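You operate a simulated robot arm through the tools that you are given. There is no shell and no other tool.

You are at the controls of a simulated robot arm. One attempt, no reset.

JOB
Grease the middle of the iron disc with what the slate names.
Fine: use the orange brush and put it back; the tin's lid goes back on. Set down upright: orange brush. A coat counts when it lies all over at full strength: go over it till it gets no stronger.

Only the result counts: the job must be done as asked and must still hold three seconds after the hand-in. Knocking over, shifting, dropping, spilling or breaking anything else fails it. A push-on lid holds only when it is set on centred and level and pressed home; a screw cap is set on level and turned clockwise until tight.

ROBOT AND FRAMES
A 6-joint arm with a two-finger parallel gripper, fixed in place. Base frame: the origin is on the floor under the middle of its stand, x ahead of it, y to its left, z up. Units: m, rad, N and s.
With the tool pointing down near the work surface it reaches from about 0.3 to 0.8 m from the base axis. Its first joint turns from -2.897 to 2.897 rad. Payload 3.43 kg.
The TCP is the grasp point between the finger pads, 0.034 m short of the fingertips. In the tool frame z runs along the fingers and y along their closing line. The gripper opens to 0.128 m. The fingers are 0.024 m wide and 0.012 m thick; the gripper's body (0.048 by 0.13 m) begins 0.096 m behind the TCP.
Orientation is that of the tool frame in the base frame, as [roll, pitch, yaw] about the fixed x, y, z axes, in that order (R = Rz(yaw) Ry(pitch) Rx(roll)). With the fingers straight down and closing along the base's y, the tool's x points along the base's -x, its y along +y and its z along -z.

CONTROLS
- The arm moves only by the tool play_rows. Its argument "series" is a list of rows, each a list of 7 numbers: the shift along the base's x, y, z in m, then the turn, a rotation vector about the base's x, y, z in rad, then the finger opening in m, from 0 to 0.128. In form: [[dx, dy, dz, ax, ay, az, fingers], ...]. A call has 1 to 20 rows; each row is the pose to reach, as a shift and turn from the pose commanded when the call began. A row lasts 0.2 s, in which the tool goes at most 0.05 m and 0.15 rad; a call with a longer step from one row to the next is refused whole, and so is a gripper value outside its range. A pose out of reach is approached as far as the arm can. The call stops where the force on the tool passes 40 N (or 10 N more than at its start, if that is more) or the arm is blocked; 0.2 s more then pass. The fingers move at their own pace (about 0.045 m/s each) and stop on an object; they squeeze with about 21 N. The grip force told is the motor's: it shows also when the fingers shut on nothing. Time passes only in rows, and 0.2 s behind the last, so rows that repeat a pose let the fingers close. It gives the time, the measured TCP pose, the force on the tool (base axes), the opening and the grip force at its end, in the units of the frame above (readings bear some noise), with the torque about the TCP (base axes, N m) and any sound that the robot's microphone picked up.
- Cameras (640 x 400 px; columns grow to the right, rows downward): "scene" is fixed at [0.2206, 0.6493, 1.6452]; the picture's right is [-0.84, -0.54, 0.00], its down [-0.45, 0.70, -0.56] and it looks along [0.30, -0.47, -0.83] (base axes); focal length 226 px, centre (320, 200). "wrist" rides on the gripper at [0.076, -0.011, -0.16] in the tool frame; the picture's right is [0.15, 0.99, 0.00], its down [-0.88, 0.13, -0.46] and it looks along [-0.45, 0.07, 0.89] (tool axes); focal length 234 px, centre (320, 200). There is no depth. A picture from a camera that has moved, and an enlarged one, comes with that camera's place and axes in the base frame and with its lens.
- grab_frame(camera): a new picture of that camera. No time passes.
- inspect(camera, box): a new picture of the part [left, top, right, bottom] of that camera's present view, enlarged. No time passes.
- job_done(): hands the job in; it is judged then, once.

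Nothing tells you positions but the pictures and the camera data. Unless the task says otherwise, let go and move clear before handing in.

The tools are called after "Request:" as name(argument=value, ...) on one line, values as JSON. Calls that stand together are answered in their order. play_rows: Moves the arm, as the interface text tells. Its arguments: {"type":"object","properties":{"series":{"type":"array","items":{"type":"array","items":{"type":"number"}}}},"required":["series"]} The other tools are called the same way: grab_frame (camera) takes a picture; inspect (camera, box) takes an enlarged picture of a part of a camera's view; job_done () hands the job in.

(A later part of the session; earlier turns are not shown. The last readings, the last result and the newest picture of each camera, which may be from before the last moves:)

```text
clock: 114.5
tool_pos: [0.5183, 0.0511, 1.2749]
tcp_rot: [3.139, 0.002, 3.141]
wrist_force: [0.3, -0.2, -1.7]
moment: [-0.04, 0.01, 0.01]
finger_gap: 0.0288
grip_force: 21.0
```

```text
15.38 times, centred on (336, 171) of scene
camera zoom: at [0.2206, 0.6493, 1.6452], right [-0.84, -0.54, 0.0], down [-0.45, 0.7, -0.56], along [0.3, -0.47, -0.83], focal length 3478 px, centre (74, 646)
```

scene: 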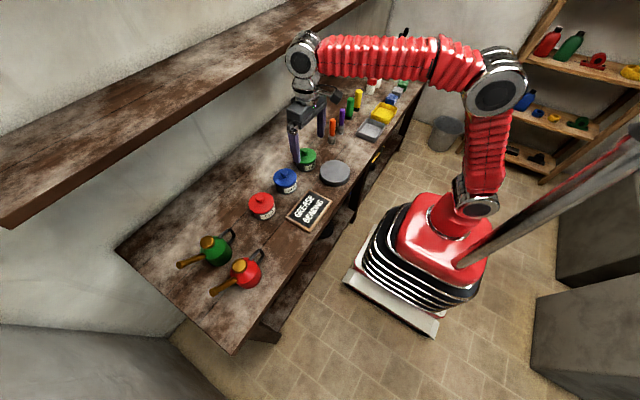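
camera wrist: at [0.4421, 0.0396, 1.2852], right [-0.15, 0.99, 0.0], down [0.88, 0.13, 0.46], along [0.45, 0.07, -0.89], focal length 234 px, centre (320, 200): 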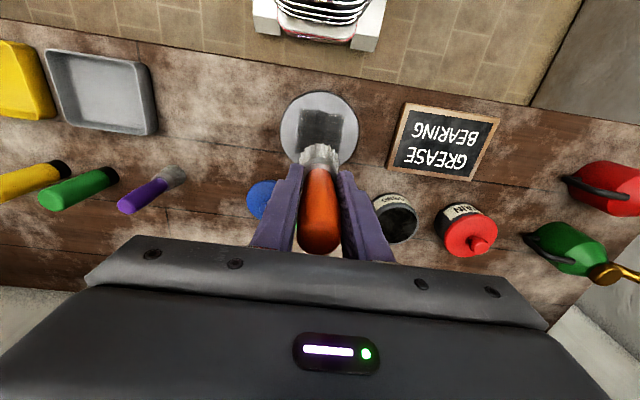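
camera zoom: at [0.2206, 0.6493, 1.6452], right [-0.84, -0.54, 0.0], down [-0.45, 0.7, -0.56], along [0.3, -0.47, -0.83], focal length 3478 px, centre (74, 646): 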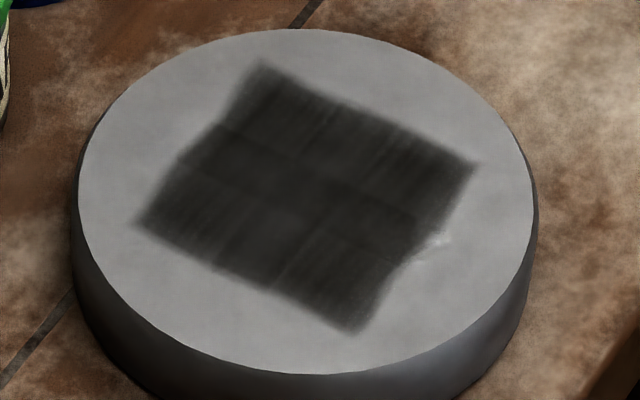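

No change after a fresh load and full pass, so the coat is at full strength all over. Next I'll take the brush back to its spot at (0.646, -0.129), keeping clear of the parked lid.

Request:
play_rows(series=[[0.01, -0.015, -0.03, 0, 0, 0, 0.0], [0.025, -0.04, -0.06, 0, 0, 0, 0.0], [0.043, -0.065, -0.09, 0, 0, 0, 0.0], [0.062, -0.092, -0.12, 0, 0, 0, 0.0], [0.081, -0.118, -0.145, 0, 0, 0, 0.0], [0.1, -0.145, -0.165, 0, 0, 0, 0.0], [0.118, -0.168, -0.185, 0, 0, 0, 0.0], [0.1272, -0.1795, -0.205, 0, 0, 0, 0.0], [0.1272, -0.1795, -0.2158, 0, 0, 0, 0.0], [0.1272, -0.1795, -0.2158, 0, 0, 0, 0.0]])

Request:
grab_frame(camera="wrist")

Request:
inspect(camera="scene", box=[305, 80, 365, 160])

```text
clock: 116.7
tool_pos: [0.6464, -0.1294, 1.0586]
tcp_rot: [3.138, 0.0, 3.141]
wrist_force: [-0.5, 0.4, -1.2]
moment: [0.0, -0.01, 0.02]
finger_gap: 0.0289
grip_force: 20.8
```

```text
taken
camera wrist: at [0.5705, -0.1412, 1.2186], right [-0.15, 0.99, 0.0], down [0.88, 0.13, 0.46], along [0.45, 0.07, -0.89], focal length 234 px, centre (320, 200)
```

wrist: 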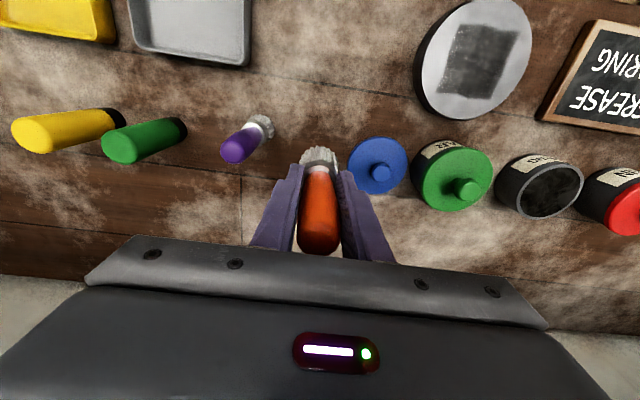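

```text
5.00 times, centred on (335, 120) of scene
camera zoom: at [0.2206, 0.6493, 1.6452], right [-0.84, -0.54, 0.0], down [-0.45, 0.7, -0.56], along [0.3, -0.47, -0.83], focal length 1130 px, centre (245, 600)
```

zoom: 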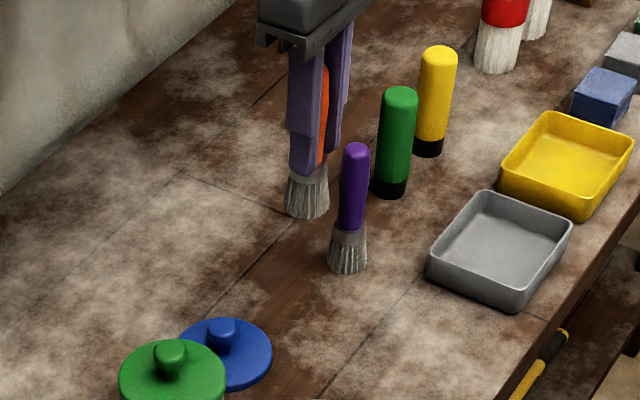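

Brush is over its spot. Lowering toward the bench, slowing before contact.

Request:
play_rows(series=[[0, 0, -0.03, 0, 0, 0, 0.0], [0, 0, -0.06, 0, 0, 0, 0.0], [0, 0, -0.085, 0, 0, 0, 0.0], [0, 0, -0.1, 0, 0, 0, 0.0], [0, 0, -0.108, 0, 0, 0, 0.0], [0, 0, -0.112, 0, 0, 0, 0.0]])

Request:
inspect(camera="scene", box=[315, 100, 355, 150])

Request:
inspect(camera="wrist", box=[240, 90, 400, 260])

```text
clock: 118.1
tool_pos: [0.6453, -0.13, 0.947]
tcp_rot: [3.137, 0.0, 3.141]
wrist_force: [-0.3, 0.1, -1.1]
moment: [0.02, 0.04, 0.02]
finger_gap: 0.0287
grip_force: 20.6
```

```text
8.00 times, centred on (335, 125) of scene
camera zoom: at [0.2206, 0.6493, 1.6452], right [-0.84, -0.54, 0.0], down [-0.45, 0.7, -0.56], along [0.3, -0.47, -0.83], focal length 1809 px, centre (200, 800)
```

zoom: 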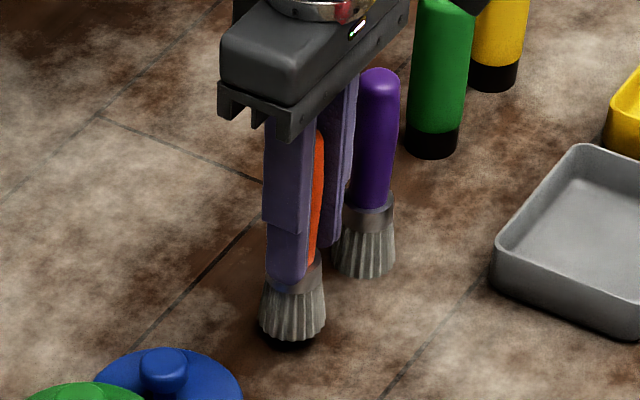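

```text
2.35 times, centred on (320, 175) of wrist
camera zoom: at [0.5693, -0.141, 1.1065], right [-0.15, 0.99, 0.0], down [0.88, 0.13, 0.46], along [0.45, 0.07, -0.89], focal length 551 px, centre (320, 259)
```

zoom: 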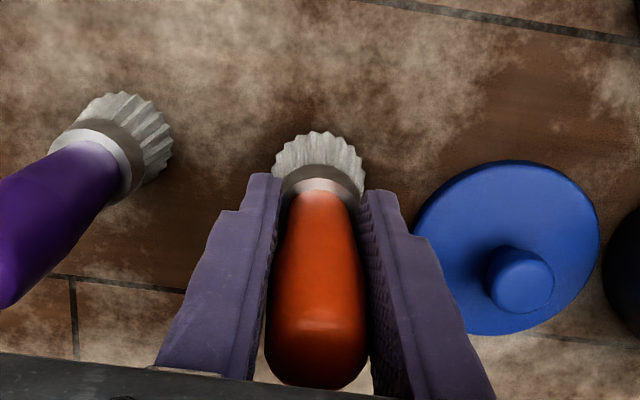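

The brush is about 6 mm above the bench at its original spot. Lowering slowly until contact.

Request:
play_rows(series=[[0, 0, -0.002, 0, 0, 0, 0.0], [0, 0, -0.004, 0, 0, 0, 0.0], [0, 0, -0.005, 0, 0, 0, 0.0]])

```text
clock: 118.9
tool_pos: [0.6464, -0.1293, 0.9432]
tcp_rot: [3.139, 0.003, -3.141]
wrist_force: [-0.7, 0.3, -2.1]
moment: [-0.02, -0.03, 0.0]
finger_gap: 0.0289
grip_force: 20.9
```

Request:
play_rows(series=[[0, 0, -0.001, 0, 0, 0, 0.0], [0, 0, -0.002, 0, 0, 0, 0.0]])

Request:
inspect(camera="scene", box=[315, 100, 355, 150])

```text
clock: 119.5
tool_pos: [0.6461, -0.1294, 0.9407]
tcp_rot: [3.139, 0.001, 3.141]
wrist_force: [-0.1, 0.3, -0.7]
moment: [0.0, 0.02, -0.03]
finger_gap: 0.029
grip_force: 21.1
```

```text
8.00 times, centred on (335, 125) of scene
camera zoom: at [0.2206, 0.6493, 1.6452], right [-0.84, -0.54, 0.0], down [-0.45, 0.7, -0.56], along [0.3, -0.47, -0.83], focal length 1809 px, centre (200, 800)
```

zoom: 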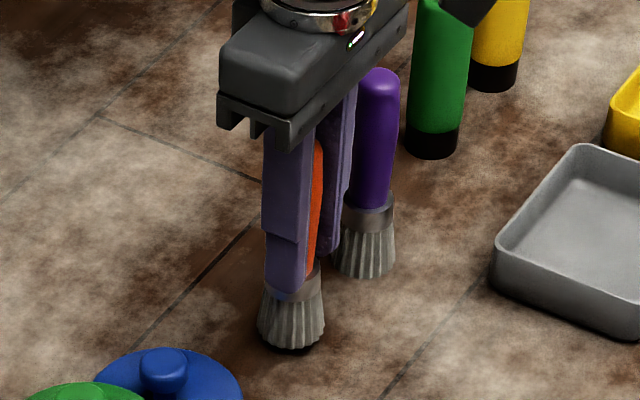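

Request:
play_rows(series=[[0, 0, -0.001, 0, 0, 0, 0.0], [0, 0, -0.002, 0, 0, 0, 0.0]])

```text
clock: 120.1
tool_pos: [0.6459, -0.1297, 0.9391]
tcp_rot: [3.137, 0.001, -3.14]
wrist_force: [-0.1, -0.9, -0.9]
moment: [0.03, -0.02, -0.03]
finger_gap: 0.0285
grip_force: 20.6
```

Request:
play_rows(series=[[0, 0, -0.001, 0, 0, 0, 0.0], [0, 0, -0.002, 0, 0, 0, 0.0]])

Request:
inspect(camera="scene", box=[315, 100, 355, 150])

```text
clock: 120.7
tool_pos: [0.6454, -0.1282, 0.937]
tcp_rot: [3.136, 0.001, -3.141]
wrist_force: [0.4, -0.1, -1.5]
moment: [-0.01, 0.03, 0.03]
finger_gap: 0.0289
grip_force: 21.1
```

```text
8.00 times, centred on (335, 125) of scene
camera zoom: at [0.2206, 0.6493, 1.6452], right [-0.84, -0.54, 0.0], down [-0.45, 0.7, -0.56], along [0.3, -0.47, -0.83], focal length 1809 px, centre (200, 800)
```

zoom: 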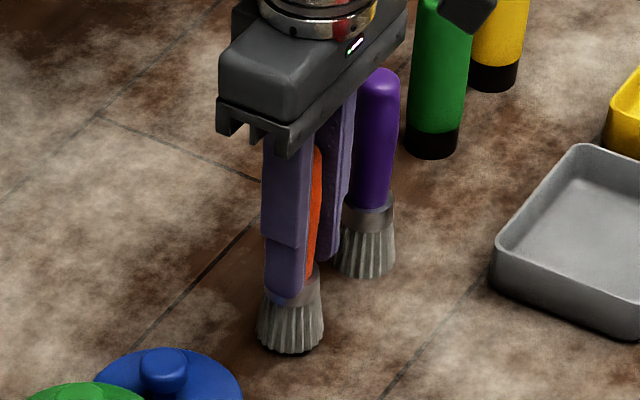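

Request:
play_rows(series=[[0, 0, -0.001, 0, 0, 0, 0.0], [0, 0, -0.002, 0, 0, 0, 0.0]])

```text
clock: 121.3
tool_pos: [0.6452, -0.1291, 0.9356]
tcp_rot: [3.137, 0.001, 3.141]
wrist_force: [0.0, -0.4, -1.2]
moment: [-0.01, 0.01, 0.02]
finger_gap: 0.0288
grip_force: 21.1
```

Request:
play_rows(series=[[0, 0, -0.001, 0, 0, 0, 0.0], [0, 0, -0.002, 0, 0, 0, 0.0]])

Request:
inspect(camera="scene", box=[315, 100, 355, 150])

Request:
inspect(camera="wrist", box=[240, 90, 400, 260])

```text
clock: 121.9
tool_pos: [0.6464, -0.128, 0.9327]
tcp_rot: [3.138, 0.002, -3.141]
wrist_force: [-0.4, -0.2, -0.8]
moment: [0.01, -0.03, 0.02]
finger_gap: 0.029
grip_force: 21.0
```

```text
8.00 times, centred on (335, 125) of scene
camera zoom: at [0.2206, 0.6493, 1.6452], right [-0.84, -0.54, 0.0], down [-0.45, 0.7, -0.56], along [0.3, -0.47, -0.83], focal length 1809 px, centre (200, 800)
```

zoom: 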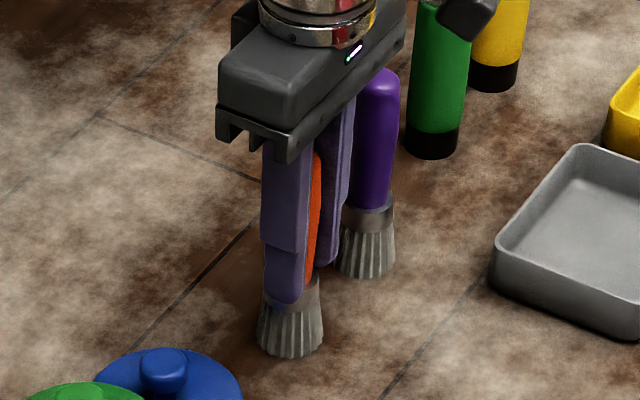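

```text
2.35 times, centred on (320, 175) of wrist
camera zoom: at [0.5699, -0.1403, 1.0922], right [-0.15, 0.99, 0.0], down [0.88, 0.13, 0.46], along [0.45, 0.07, -0.89], focal length 551 px, centre (320, 259)
```

zoom: 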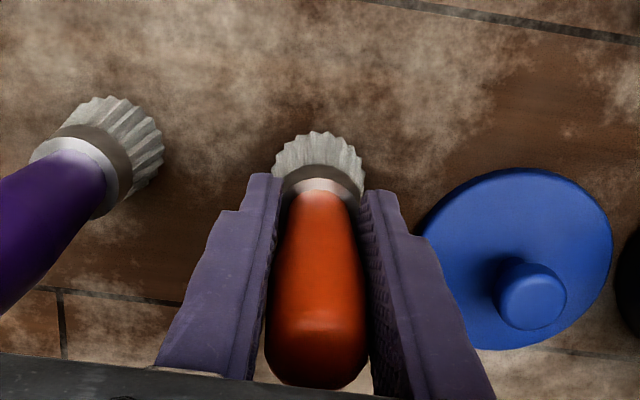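

Request:
play_rows(series=[[0, 0, -0.0007, 0, 0, 0, 0.0], [0, 0, -0.0014, 0, 0, 0, 0.0]])

```text
clock: 122.5
tool_pos: [0.647, -0.1282, 0.9314]
tcp_rot: [3.138, 0.002, -3.141]
wrist_force: [-0.2, 1.2, 5.2]
moment: [-0.05, -0.05, 0.04]
finger_gap: 0.0289
grip_force: 21.0
```

Contact felt (5 N). I'll press a hair more to seat the bristles flat, then open the fingers slowly and check.

Request:
play_rows(series=[[0, 0, -0.0006, 0, 0, 0, 0.0], [0, 0, -0.0006, 0, 0, 0, 0.02], [0, 0, 0.0, 0, 0, 0, 0.029], [0, 0, 0.0, 0, 0, 0, 0.031], [0, 0, 0.0, 0, 0, 0, 0.035], [0, 0, 0.0, 0, 0, 0, 0.045], [0, 0, 0.0, 0, 0, 0, 0.06], [0, 0, 0.0, 0, 0, 0, 0.06]])

Request:
inspect(camera="scene", box=[315, 100, 355, 150])

Request:
inspect(camera="wrist", box=[240, 90, 400, 260])

```text
clock: 124.3
tool_pos: [0.6463, -0.1294, 0.9316]
tcp_rot: [3.138, 0.0, 3.141]
wrist_force: [-0.5, -0.6, 0.1]
moment: [0.02, 0.0, 0.0]
finger_gap: 0.0599
grip_force: 0.1
```

```text
8.00 times, centred on (335, 125) of scene
camera zoom: at [0.2206, 0.6493, 1.6452], right [-0.84, -0.54, 0.0], down [-0.45, 0.7, -0.56], along [0.3, -0.47, -0.83], focal length 1809 px, centre (200, 800)
```

zoom: 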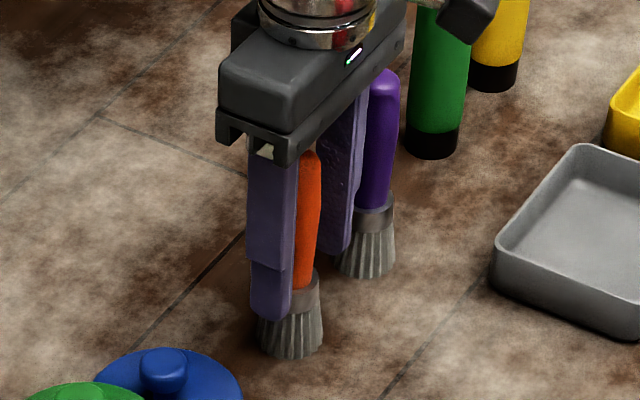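

```text
2.35 times, centred on (320, 175) of wrist
camera zoom: at [0.5697, -0.1402, 1.0906], right [-0.15, 0.99, 0.0], down [0.88, 0.13, 0.46], along [0.45, 0.07, -0.89], focal length 551 px, centre (320, 259)
```

zoom: 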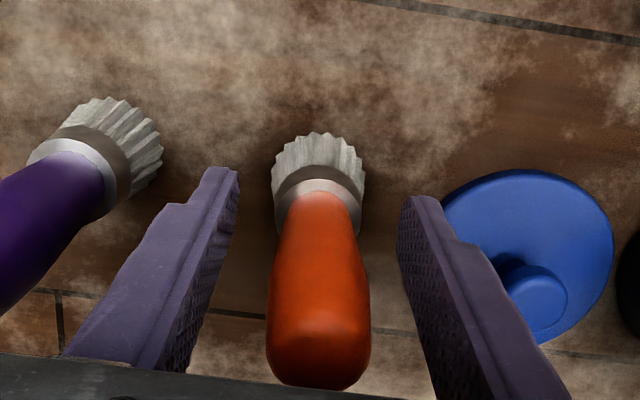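

The brush stands by itself. I'll rise straight up clear of it.

Request:
play_rows(series=[[0, 0, 0.01, 0, 0, 0, 0.06], [0, 0, 0.03, 0, 0, 0, 0.06], [0, 0, 0.06, 0, 0, 0, 0.06], [0, 0, 0.09, 0, 0, 0, 0.06], [0, 0, 0.12, 0, 0, 0, 0.06], [0, 0, 0.14, 0, 0, 0, 0.06]])

Request:
inspect(camera="scene", box=[305, 80, 365, 160])

Request:
grab_frame(camera="wrist")

```text
clock: 125.7
tool_pos: [0.6467, -0.1287, 1.0694]
tcp_rot: [3.138, 0.0, -3.141]
wrist_force: [0.9, -0.6, -0.3]
moment: [-0.02, 0.01, -0.02]
finger_gap: 0.0598
grip_force: 0.1
```

```text
5.00 times, centred on (335, 120) of scene
camera zoom: at [0.2206, 0.6493, 1.6452], right [-0.84, -0.54, 0.0], down [-0.45, 0.7, -0.56], along [0.3, -0.47, -0.83], focal length 1130 px, centre (245, 600)
```

zoom: 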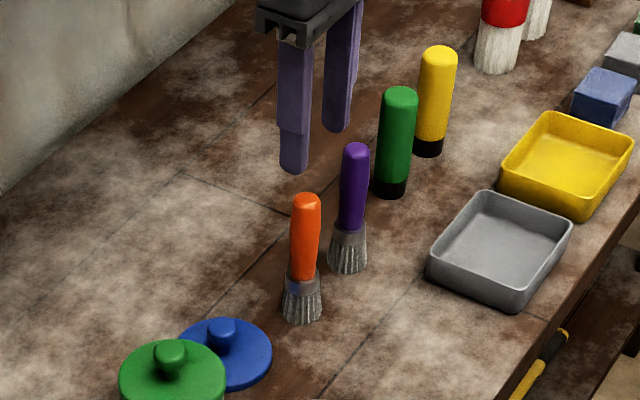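

```text
taken
camera wrist: at [0.5704, -0.1402, 1.2303], right [-0.15, 0.99, 0.0], down [0.88, 0.13, 0.46], along [0.45, 0.07, -0.89], focal length 234 px, centre (320, 200)
```

wrist: 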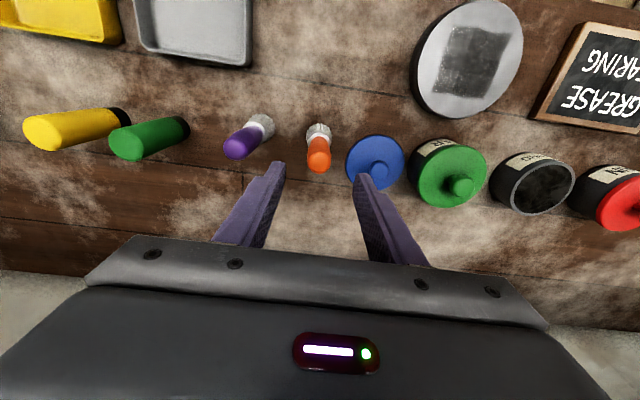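

The orange brush stands upright in its original spot. Now I'll fetch the lid: move above its knob at (0.680, -0.030), also trimming the tiny tool roll error.

Request:
play_rows(series=[[0.01, 0.03, -0.005, -0.0035, 0, 0, 0.06], [0.02, 0.06, -0.01, -0.0035, 0, 0, 0.05], [0.03, 0.09, -0.015, -0.0035, 0, 0, 0.05], [0.0335, 0.099, -0.02, -0.0035, 0, 0, 0.05], [0.0335, 0.099, -0.02, -0.0035, 0, 0, 0.05]])

Request:
inspect(camera="wrist", box=[260, 80, 380, 200])

Request:
inspect(camera="scene", box=[290, 90, 350, 170])

```text
clock: 126.9
tool_pos: [0.6795, -0.0308, 1.0517]
tcp_rot: [-3.141, 0.003, -3.141]
wrist_force: [-0.8, 0.3, -0.2]
moment: [0.01, 0.03, -0.01]
finger_gap: 0.0501
grip_force: 0.1
```

```text
3.33 times, centred on (320, 140) of wrist
camera zoom: at [0.6023, -0.0407, 1.2106], right [-0.15, 0.99, 0.0], down [0.88, 0.13, 0.46], along [0.45, 0.07, -0.89], focal length 781 px, centre (320, 400)
```

zoom: 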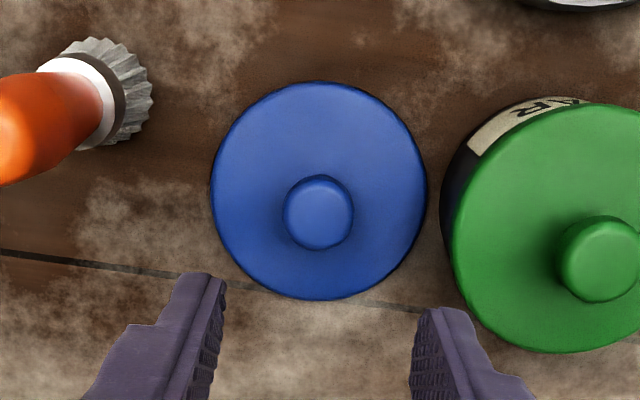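

```text
5.00 times, centred on (320, 130) of scene
camera zoom: at [0.2206, 0.6493, 1.6452], right [-0.84, -0.54, 0.0], down [-0.45, 0.7, -0.56], along [0.3, -0.47, -0.83], focal length 1130 px, centre (320, 550)
```

zoom: 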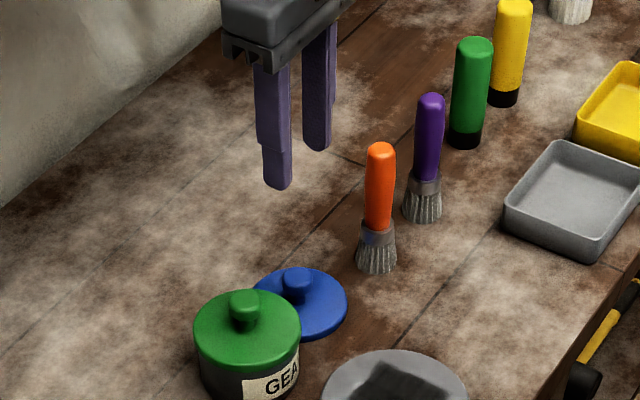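

Aligned above the lid knob. I'll lower to the earlier grip height, slowing at the end.

Request:
play_rows(series=[[0, 0, -0.04, 0, 0, 0, 0.05], [0, 0, -0.08, 0, 0, 0, 0.05], [0, 0, -0.12, 0, 0, 0, 0.05], [0, 0, -0.145, 0, 0, 0, 0.05], [0, 0, -0.153, 0, 0, 0, 0.05], [0, 0, -0.1565, 0, 0, 0, 0.05], [0, 0, -0.1565, 0, 0, 0, 0.05]])

Request:
inspect(camera="wrist", box=[250, 100, 390, 230])

Request:
inspect(camera="scene", box=[290, 90, 350, 170])

```text
clock: 128.5
tool_pos: [0.6808, -0.031, 0.8946]
tcp_rot: [3.141, 0.003, 3.141]
wrist_force: [-0.4, 0.0, -0.5]
moment: [-0.02, -0.02, 0.02]
finger_gap: 0.05
grip_force: 0.1
```

```text
3.08 times, centred on (320, 165) of wrist
camera zoom: at [0.6037, -0.0422, 1.0532], right [-0.15, 0.99, 0.0], down [0.88, 0.13, 0.46], along [0.45, 0.07, -0.89], focal length 720 px, centre (320, 308)
```

zoom: 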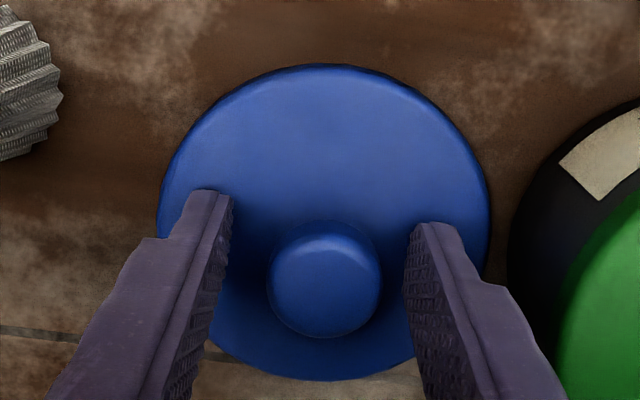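

```text
5.00 times, centred on (320, 130) of scene
camera zoom: at [0.2206, 0.6493, 1.6452], right [-0.84, -0.54, 0.0], down [-0.45, 0.7, -0.56], along [0.3, -0.47, -0.83], focal length 1130 px, centre (320, 550)
```

zoom: 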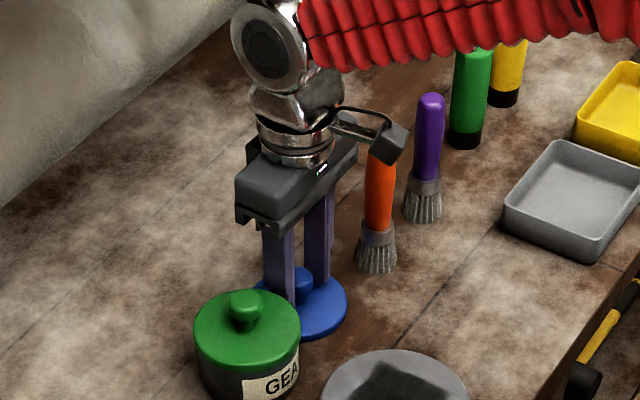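

The knob is between the fingers; I'll shift 2 mm in x and 1 mm in y to centre on it, then grip.

Request:
play_rows(series=[[0.002, 0.001, 0, 0, 0, 0, 0.05], [0.002, 0.001, -0.0006, 0, 0, 0, 0.04], [0.002, 0.001, -0.0006, 0, 0, 0, 0.03], [0.002, 0.001, -0.0006, 0, 0, 0, 0.0], [0.002, 0.001, -0.0006, 0, 0, 0, 0.0], [0.002, 0.001, -0.0006, 0, 0, 0, 0.0]])

Request:
inspect(camera="wrist", box=[250, 100, 390, 230])

```text
clock: 129.9
tool_pos: [0.6825, -0.0296, 0.894]
tcp_rot: [-3.141, 0.001, -3.141]
wrist_force: [0.6, 0.8, 0.8]
moment: [0.02, -0.01, 0.04]
finger_gap: 0.0284
grip_force: 21.2
```

```text
3.08 times, centred on (320, 165) of wrist
camera zoom: at [0.6056, -0.0402, 1.0531], right [-0.15, 0.99, 0.0], down [0.88, 0.13, 0.46], along [0.45, 0.07, -0.89], focal length 720 px, centre (320, 308)
```

zoom: 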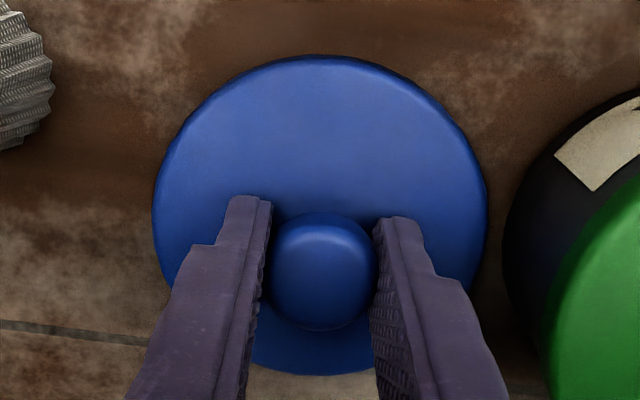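

Gripped, and the lid sits in the fingers just as it did when I took it off. I'll lift and carry it back over the tin.

Request:
play_rows(series=[[0, 0, 0.005, 0, 0, 0, 0.0], [0, 0, 0.02, 0, 0, 0, 0.0], [0, 0, 0.05, 0, 0, 0, 0.0], [0, 0, 0.085, 0, 0, 0, 0.0], [0, 0, 0.12, 0, 0, 0, 0.0], [0, 0, 0.1555, 0, 0, 0, 0.0], [-0.001, 0.02, 0.1555, 0, 0, 0, 0.0], [-0.003, 0.055, 0.1555, 0, 0, 0, 0.0], [-0.005, 0.09, 0.1555, 0, 0, 0, 0.0], [-0.007, 0.125, 0.1555, 0, 0, 0, 0.0], [-0.008, 0.16, 0.1555, 0, 0, 0, 0.0], [-0.01, 0.195, 0.1555, 0, 0, 0, 0.0], [-0.012, 0.225, 0.1555, 0, 0, 0, 0.0], [-0.013, 0.2498, 0.1555, 0, 0, 0, 0.0], [-0.013, 0.2498, 0.1555, 0, 0, 0, 0.0], [-0.013, 0.2498, 0.12, 0, 0, 0, 0.0], [-0.013, 0.2498, 0.0905, 0, 0, 0, 0.0], [-0.013, 0.2498, 0.0905, 0, 0, 0, 0.0]])

Request:
inspect(camera="wrist", box=[250, 100, 390, 230])

Request:
inspect(camera="scene", box=[265, 140, 305, 200])

```text
clock: 133.7
tool_pos: [0.6695, 0.2221, 0.9844]
tcp_rot: [3.141, 0.001, -3.141]
wrist_force: [0.9, -1.1, -0.2]
moment: [0.0, -0.02, 0.02]
finger_gap: 0.0284
grip_force: 21.0
```

```text
3.08 times, centred on (320, 165) of wrist
camera zoom: at [0.5933, 0.2115, 1.1435], right [-0.15, 0.99, 0.0], down [0.88, 0.13, 0.46], along [0.45, 0.07, -0.89], focal length 720 px, centre (320, 308)
```

zoom: 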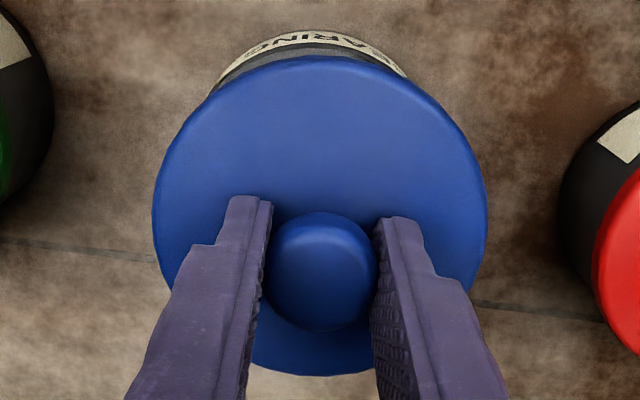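

```text
6.67 times, centred on (285, 170) of scene
camera zoom: at [0.2206, 0.6493, 1.6452], right [-0.84, -0.54, 0.0], down [-0.45, 0.7, -0.56], along [0.3, -0.47, -0.83], focal length 1507 px, centre (553, 400)
```

zoom: 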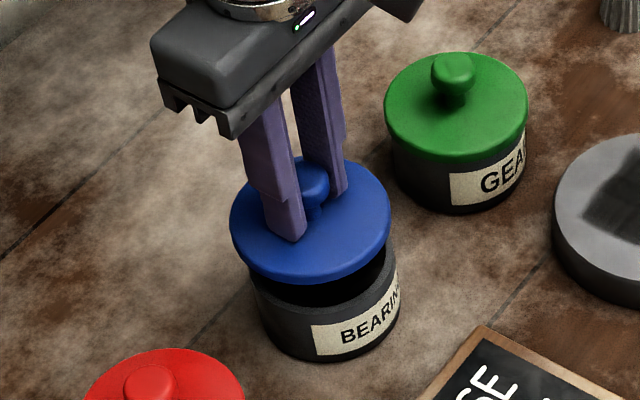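

The lid hovers about 3 cm over the tin, well lined up. I'll trim about 1 mm in y and lower slowly onto the rim.

Request:
play_rows(series=[[-0.0005, -0.001, 0.0, 0, 0, 0, 0.0], [-0.0005, -0.001, -0.01, 0, 0, 0, 0.0], [-0.0005, -0.001, -0.018, 0, 0, 0, 0.0], [-0.0005, -0.001, -0.022, 0, 0, 0, 0.0], [-0.0005, -0.001, -0.022, 0, 0, 0, 0.0]])

Request:
inspect(camera="scene", box=[270, 150, 310, 200])

Request:
inspect(camera="wrist", box=[250, 100, 390, 230])

```text
clock: 134.9
tool_pos: [0.6692, 0.2207, 0.9626]
tcp_rot: [3.141, 0.002, 3.142]
wrist_force: [-0.2, -0.4, -0.4]
moment: [0.0, -0.03, 0.01]
finger_gap: 0.0287
grip_force: 21.5
```

```text
8.00 times, centred on (290, 175) of scene
camera zoom: at [0.2206, 0.6493, 1.6452], right [-0.84, -0.54, 0.0], down [-0.45, 0.7, -0.56], along [0.3, -0.47, -0.83], focal length 1809 px, centre (560, 400)
```

zoom: 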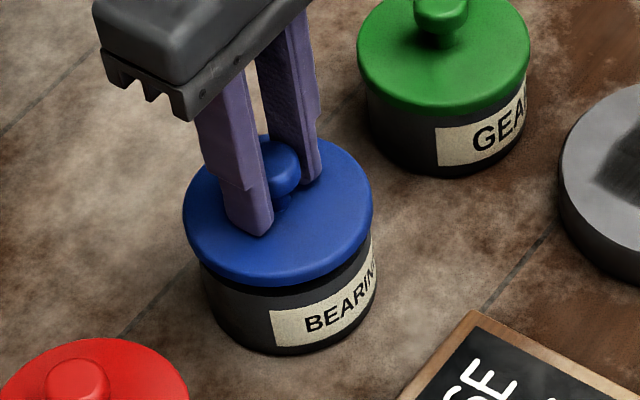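

```text
3.08 times, centred on (320, 165) of wrist
camera zoom: at [0.5922, 0.2098, 1.122], right [-0.15, 0.99, 0.0], down [0.88, 0.13, 0.46], along [0.45, 0.07, -0.89], focal length 720 px, centre (320, 308)
```

zoom: 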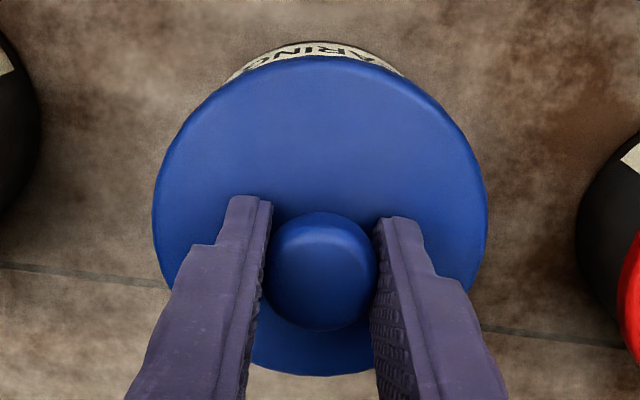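

Alignment agrees with the original seating within about half a millimetre. Lowering further in small steps.

Request:
play_rows(series=[[0, 0, -0.003, 0, 0, 0, 0.0], [0, 0, -0.006, 0, 0, 0, 0.0], [0, 0, -0.008, 0, 0, 0, 0.0]])

Request:
inspect(camera="scene", box=[270, 150, 310, 200])

```text
clock: 135.7
tool_pos: [0.6685, 0.2204, 0.9547]
tcp_rot: [3.14, 0.001, 3.14]
wrist_force: [-0.4, 0.3, -0.5]
moment: [-0.03, -0.02, 0.0]
finger_gap: 0.0283
grip_force: 20.6
```

```text
8.00 times, centred on (290, 175) of scene
camera zoom: at [0.2206, 0.6493, 1.6452], right [-0.84, -0.54, 0.0], down [-0.45, 0.7, -0.56], along [0.3, -0.47, -0.83], focal length 1809 px, centre (560, 400)
```

zoom: 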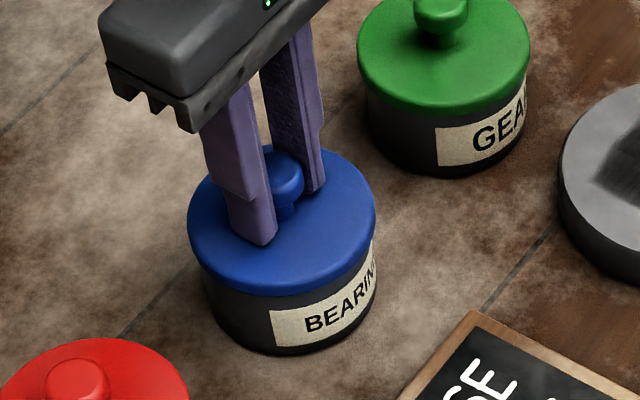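

Nearly down. Trimming under 1 mm and continuing to contact.

Request:
play_rows(series=[[0.0007, 0.0005, -0.001, 0, 0, 0, 0.0], [0.0007, 0.0005, -0.002, 0, 0, 0, 0.0], [0.0007, 0.0005, -0.003, 0, 0, 0, 0.0]])

Request:
inspect(camera="scene", box=[270, 150, 310, 200])

```text
clock: 136.5
tool_pos: [0.6692, 0.2205, 0.9532]
tcp_rot: [3.141, 0.001, -3.14]
wrist_force: [-0.5, 0.9, -0.3]
moment: [0.03, 0.02, 0.0]
finger_gap: 0.0282
grip_force: 20.6
```

```text
8.00 times, centred on (290, 175) of scene
camera zoom: at [0.2206, 0.6493, 1.6452], right [-0.84, -0.54, 0.0], down [-0.45, 0.7, -0.56], along [0.3, -0.47, -0.83], focal length 1809 px, centre (560, 400)
```

zoom: 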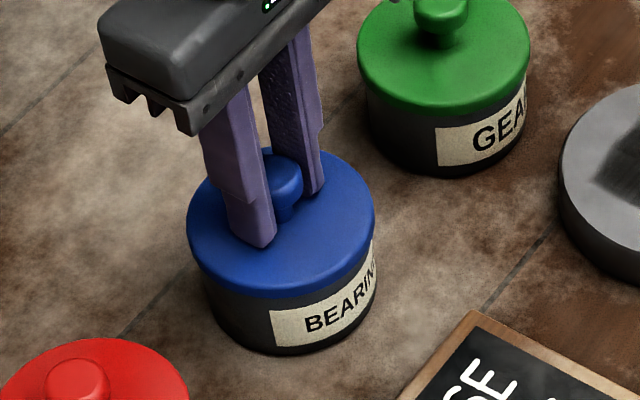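

Request:
play_rows(series=[[0, 0, -0.001, 0, 0, 0, 0.0], [0, 0, -0.002, 0, 0, 0, 0.0]])

```text
clock: 137.1
tool_pos: [0.6689, 0.2206, 0.9493]
tcp_rot: [3.141, -0.001, -3.141]
wrist_force: [-0.2, 0.7, -0.4]
moment: [0.0, 0.0, 0.02]
finger_gap: 0.0283
grip_force: 21.4
```

Request:
play_rows(series=[[0, 0, -0.001, 0, 0, 0, 0.0], [0, 0, -0.002, 0, 0, 0, 0.0]])

Request:
inspect(camera="scene", box=[270, 150, 310, 200])

```text
clock: 137.7
tool_pos: [0.6705, 0.219, 0.9494]
tcp_rot: [3.141, 0.006, 3.141]
wrist_force: [7.3, -3.2, 9.2]
moment: [-0.04, 0.01, 0.0]
finger_gap: 0.0282
grip_force: 21.4
heard: snap
```

```text
8.00 times, centred on (290, 175) of scene
camera zoom: at [0.2206, 0.6493, 1.6452], right [-0.84, -0.54, 0.0], down [-0.45, 0.7, -0.56], along [0.3, -0.47, -0.83], focal length 1809 px, centre (560, 400)
```

zoom: 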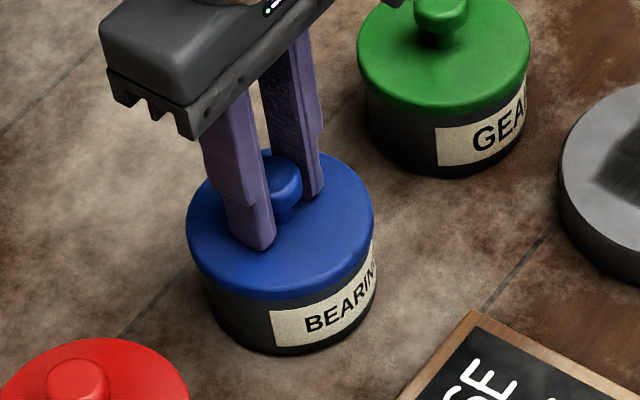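

A snap was heard and the lid sits level where it was originally. I'll open the fingers in place, then press down on the lid with the open fingertips to make sure it's home.

Request:
play_rows(series=[[-0.001, 0.001, 0.0005, 0, 0, 0, 0.02], [-0.001, 0.001, 0.0005, 0, 0, 0, 0.035], [-0.001, 0.001, 0.0005, 0, 0, 0, 0.05], [-0.001, 0.001, 0.0005, 0, 0, 0, 0.05]])

Request:
inspect(camera="scene", box=[270, 150, 310, 200])

Request:
inspect(camera="wrist", box=[250, 100, 390, 230])

```text
clock: 138.7
tool_pos: [0.6673, 0.2226, 0.9494]
tcp_rot: [3.14, 0.003, 3.14]
wrist_force: [-3.1, 10.1, 15.2]
moment: [0.14, 0.11, 0.02]
finger_gap: 0.0462
grip_force: 0.0
```

```text
8.00 times, centred on (290, 175) of scene
camera zoom: at [0.2206, 0.6493, 1.6452], right [-0.84, -0.54, 0.0], down [-0.45, 0.7, -0.56], along [0.3, -0.47, -0.83], focal length 1809 px, centre (560, 400)
```

zoom: 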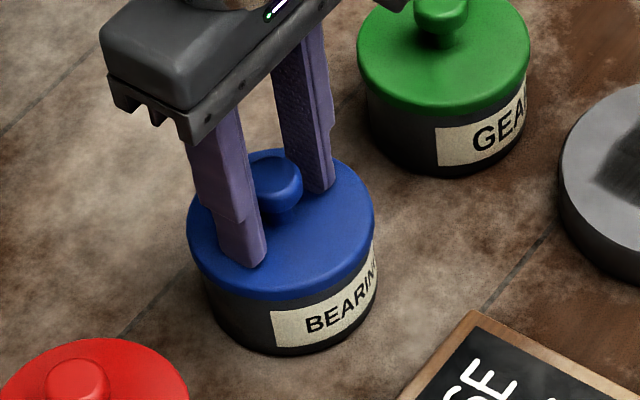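

```text
3.08 times, centred on (320, 165) of wrist
camera zoom: at [0.5906, 0.2113, 1.1087], right [-0.15, 0.99, 0.0], down [0.88, 0.13, 0.46], along [0.45, 0.07, -0.89], focal length 720 px, centre (320, 308)
```

zoom: 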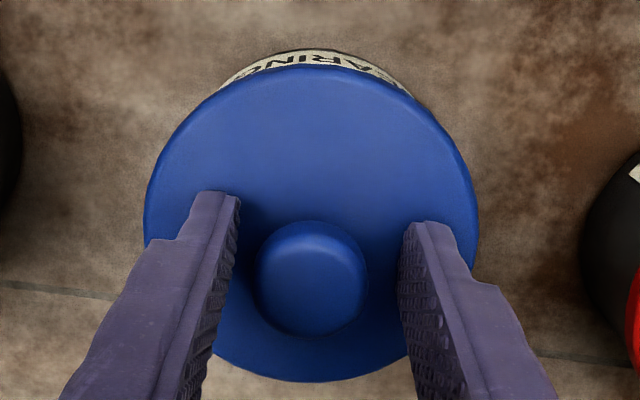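

Fingers are open but pressing slightly sideways. I'll raise a few millimetres, recentre over the knob, then press straight down.

Request:
play_rows(series=[[0, 0, 0.004, 0, 0, 0, 0.05], [0, 0, 0.005, 0, 0, 0, 0.05], [0.0018, -0.0023, 0.005, 0, 0, 0, 0.05], [0.0018, -0.0023, 0.005, 0, 0, 0, 0.05]])

Request:
inspect(camera="wrist", box=[250, 100, 390, 230])

Request:
inspect(camera="scene", box=[270, 150, 310, 200])

```text
clock: 139.7
tool_pos: [0.6697, 0.2178, 0.9525]
tcp_rot: [3.141, -0.001, -3.141]
wrist_force: [1.5, -0.8, -0.5]
moment: [0.0, 0.0, -0.01]
finger_gap: 0.0499
grip_force: 0.1
```

```text
3.08 times, centred on (320, 165) of wrist
camera zoom: at [0.5938, 0.2084, 1.1124], right [-0.15, 0.99, 0.0], down [0.88, 0.13, 0.46], along [0.45, 0.07, -0.89], focal length 720 px, centre (320, 308)
```

zoom: 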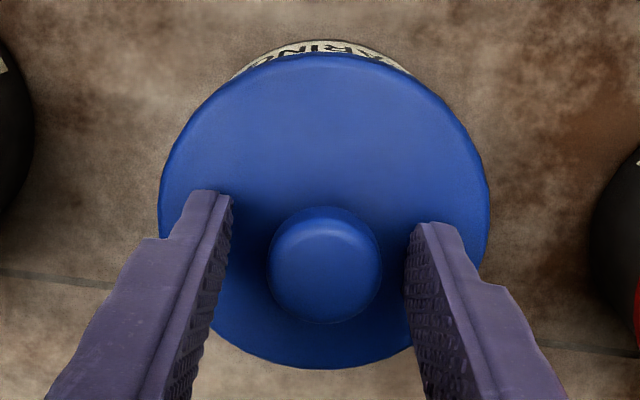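

```text
8.00 times, centred on (290, 175) of scene
camera zoom: at [0.2206, 0.6493, 1.6452], right [-0.84, -0.54, 0.0], down [-0.45, 0.7, -0.56], along [0.3, -0.47, -0.83], focal length 1809 px, centre (560, 400)
```

zoom: 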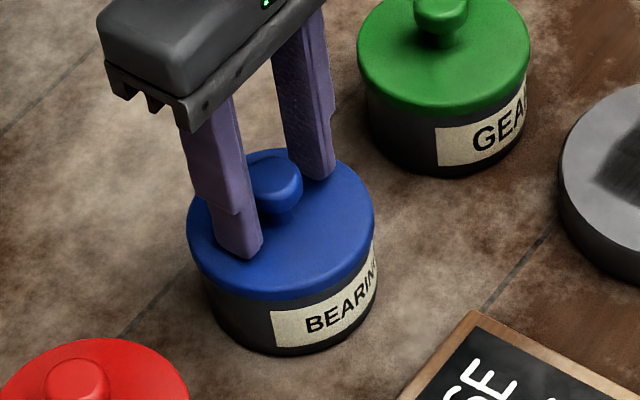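

The lid looks level and fully down, as originally. I'll press straight down with both fingertips to confirm it's home.

Request:
play_rows(series=[[0, 0.001, -0.001, 0, 0, 0, 0.05], [0, 0.001, -0.003, 0, 0, 0, 0.05], [0, 0.001, -0.005, 0, 0, 0, 0.05], [0, 0.001, -0.006, 0, 0, 0, 0.05], [0, 0.001, -0.007, 0, 0, 0, 0.05]])

Request:
inspect(camera="scene", box=[270, 150, 310, 200])

```text
clock: 140.9
tool_pos: [0.6697, 0.2193, 0.9485]
tcp_rot: [3.139, 0.004, -3.142]
wrist_force: [-3.4, -4.6, 30.7]
moment: [-0.31, 0.25, 0.0]
finger_gap: 0.0499
grip_force: 0.0
```

```text
8.00 times, centred on (290, 175) of scene
camera zoom: at [0.2206, 0.6493, 1.6452], right [-0.84, -0.54, 0.0], down [-0.45, 0.7, -0.56], along [0.3, -0.47, -0.83], focal length 1809 px, centre (560, 400)
```

zoom: 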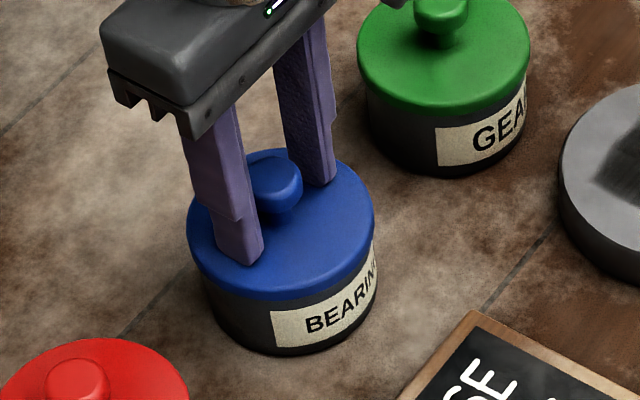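

Pressed with 31 N, solid with no further snap, so the lid was already home. I'll rise straight up and clear, then check everything.

Request:
play_rows(series=[[0, 0, 0.003, 0, 0, 0, 0.05], [0, 0, 0.01, 0, 0, 0, 0.055], [0, 0, 0.03, 0, 0, 0, 0.06], [0, 0, 0.06, 0, 0, 0, 0.06], [0, 0, 0.1, 0, 0, 0, 0.06], [-0.03, -0.03, 0.13, 0, 0, 0, 0.06], [-0.06, -0.06, 0.15, 0, 0, 0, 0.06], [-0.09, -0.09, 0.17, 0, 0, 0, 0.06], [-0.12, -0.12, 0.2, 0, 0, 0, 0.06], [-0.15, -0.15, 0.23, 0, 0, 0, 0.06], [-0.18, -0.17, 0.26, 0, 0, 0, 0.06], [-0.21, -0.18, 0.29, 0, 0, 0, 0.06]])

Request:
grab_frame(camera="scene")

Request:
inspect(camera="scene", box=[240, 140, 360, 240])

Request:
inspect(camera="scene", box=[310, 60, 430, 150])

Request:
grab_frame(camera="wrist")

```text
refused: row 6 steps farther than a row can; nothing moved
```

```text
taken
```

scene: 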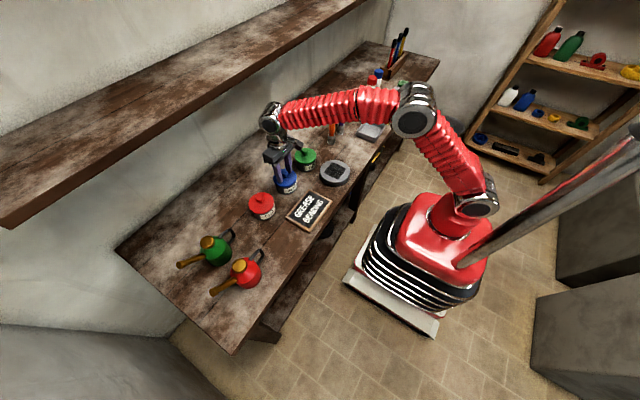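

```text
4.00 times, centred on (300, 190) of scene
camera zoom: at [0.2206, 0.6493, 1.6452], right [-0.84, -0.54, 0.0], down [-0.45, 0.7, -0.56], along [0.3, -0.47, -0.83], focal length 904 px, centre (400, 240)
```

zoom: 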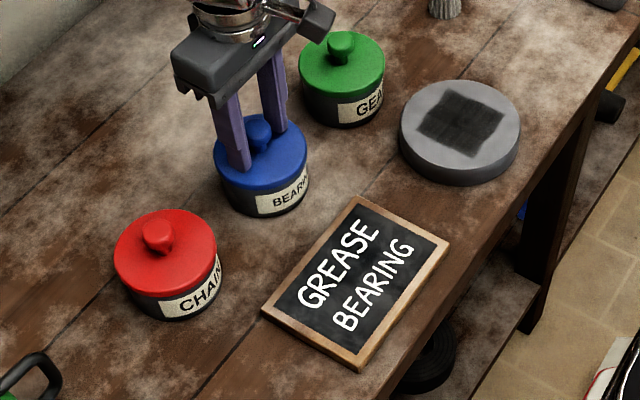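

```text
4.44 times, centred on (370, 105) of scene
camera zoom: at [0.2206, 0.6493, 1.6452], right [-0.84, -0.54, 0.0], down [-0.45, 0.7, -0.56], along [0.3, -0.47, -0.83], focal length 1005 px, centre (98, 622)
```

zoom: 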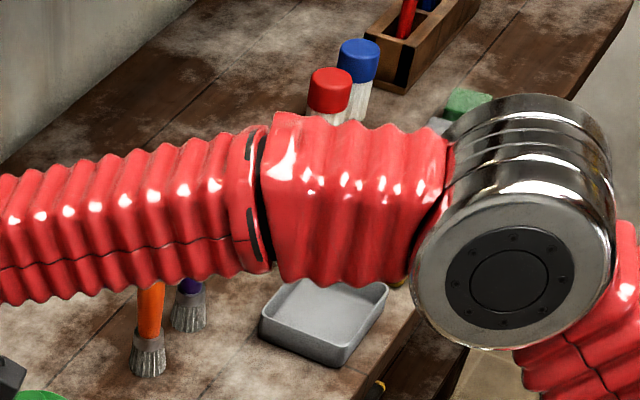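

```text
taken
camera wrist: at [0.5923, 0.2089, 1.1081], right [-0.15, 0.99, 0.0], down [0.88, 0.13, 0.46], along [0.46, 0.07, -0.89], focal length 234 px, centre (320, 200)
```

wrist: 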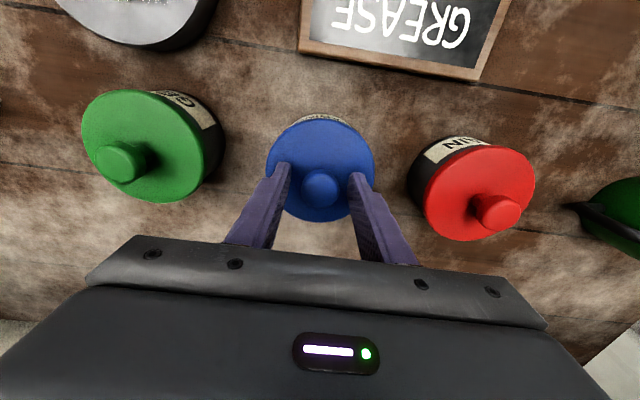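

A step was slightly too long, so it was refused and nothing moved. I'll resend the retreat with shorter steps, going straight up first.

Request:
play_rows(series=[[0, 0, 0.003, 0, 0, 0, 0.05], [0, 0, 0.01, 0, 0, 0, 0.055], [0, 0, 0.03, 0, 0, 0, 0.06], [0, 0, 0.06, 0, 0, 0, 0.06], [0, 0, 0.1, 0, 0, 0, 0.06], [0, 0, 0.14, 0, 0, 0, 0.06], [-0.02, -0.02, 0.17, 0, 0, 0, 0.06], [-0.045, -0.045, 0.19, 0, 0, 0, 0.06], [-0.07, -0.07, 0.21, 0, 0, 0, 0.06], [-0.095, -0.095, 0.23, 0, 0, 0, 0.06], [-0.12, -0.12, 0.25, 0, 0, 0, 0.06], [-0.145, -0.145, 0.27, 0, 0, 0, 0.06], [-0.17, -0.17, 0.29, 0, 0, 0, 0.06], [-0.2, -0.19, 0.31, 0, 0, 0, 0.06], [-0.23, -0.21, 0.33, 0, 0, 0, 0.06], [-0.26, -0.23, 0.335, 0, 0, 0, 0.06], [-0.29, -0.25, 0.335, 0, 0, 0, 0.06]])

Request:
grab_frame(camera="scene")

Request:
inspect(camera="scene", box=[240, 140, 360, 240])

Request:
inspect(camera="scene", box=[310, 60, 430, 150])

Request:
grab_frame(camera="wrist")

```text
clock: 144.5
tool_pos: [0.378, -0.0323, 1.2812]
tcp_rot: [-3.142, 0.0, -3.141]
wrist_force: [0.1, 0.0, -0.1]
moment: [0.03, 0.0, -0.02]
finger_gap: 0.0604
grip_force: 0.0
```

```text
taken
```

scene: 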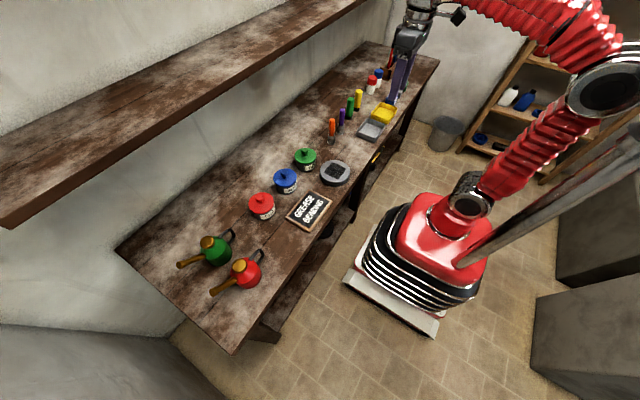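

```text
4.00 times, centred on (300, 190) of scene
camera zoom: at [0.2206, 0.6493, 1.6452], right [-0.84, -0.54, 0.0], down [-0.45, 0.7, -0.56], along [0.3, -0.47, -0.83], focal length 904 px, centre (400, 240)
```

zoom: 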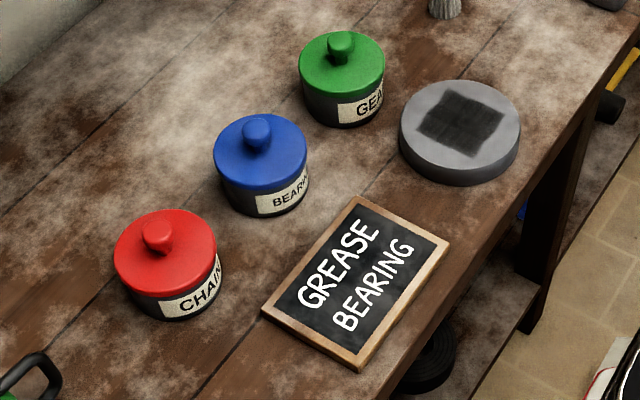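

```text
4.44 times, centred on (370, 105) of scene
camera zoom: at [0.2206, 0.6493, 1.6452], right [-0.84, -0.54, 0.0], down [-0.45, 0.7, -0.56], along [0.3, -0.47, -0.83], focal length 1005 px, centre (98, 622)
```

zoom: 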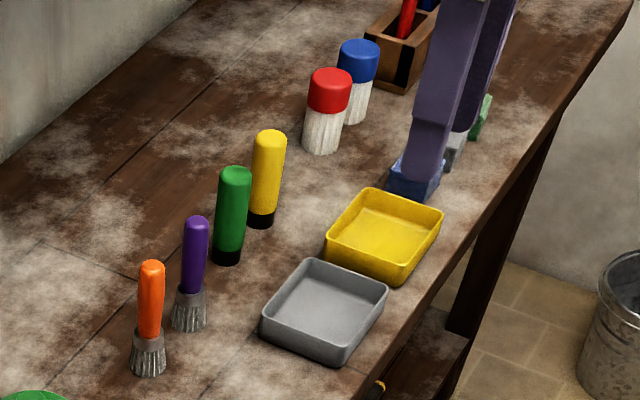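

```text
taken
camera wrist: at [0.3014, -0.0427, 1.4404], right [-0.15, 0.99, 0.0], down [0.88, 0.13, 0.46], along [0.45, 0.07, -0.89], focal length 234 px, centre (320, 200)
```

wrist: 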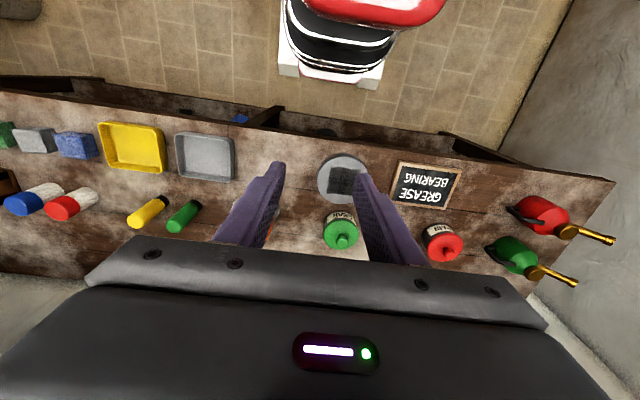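

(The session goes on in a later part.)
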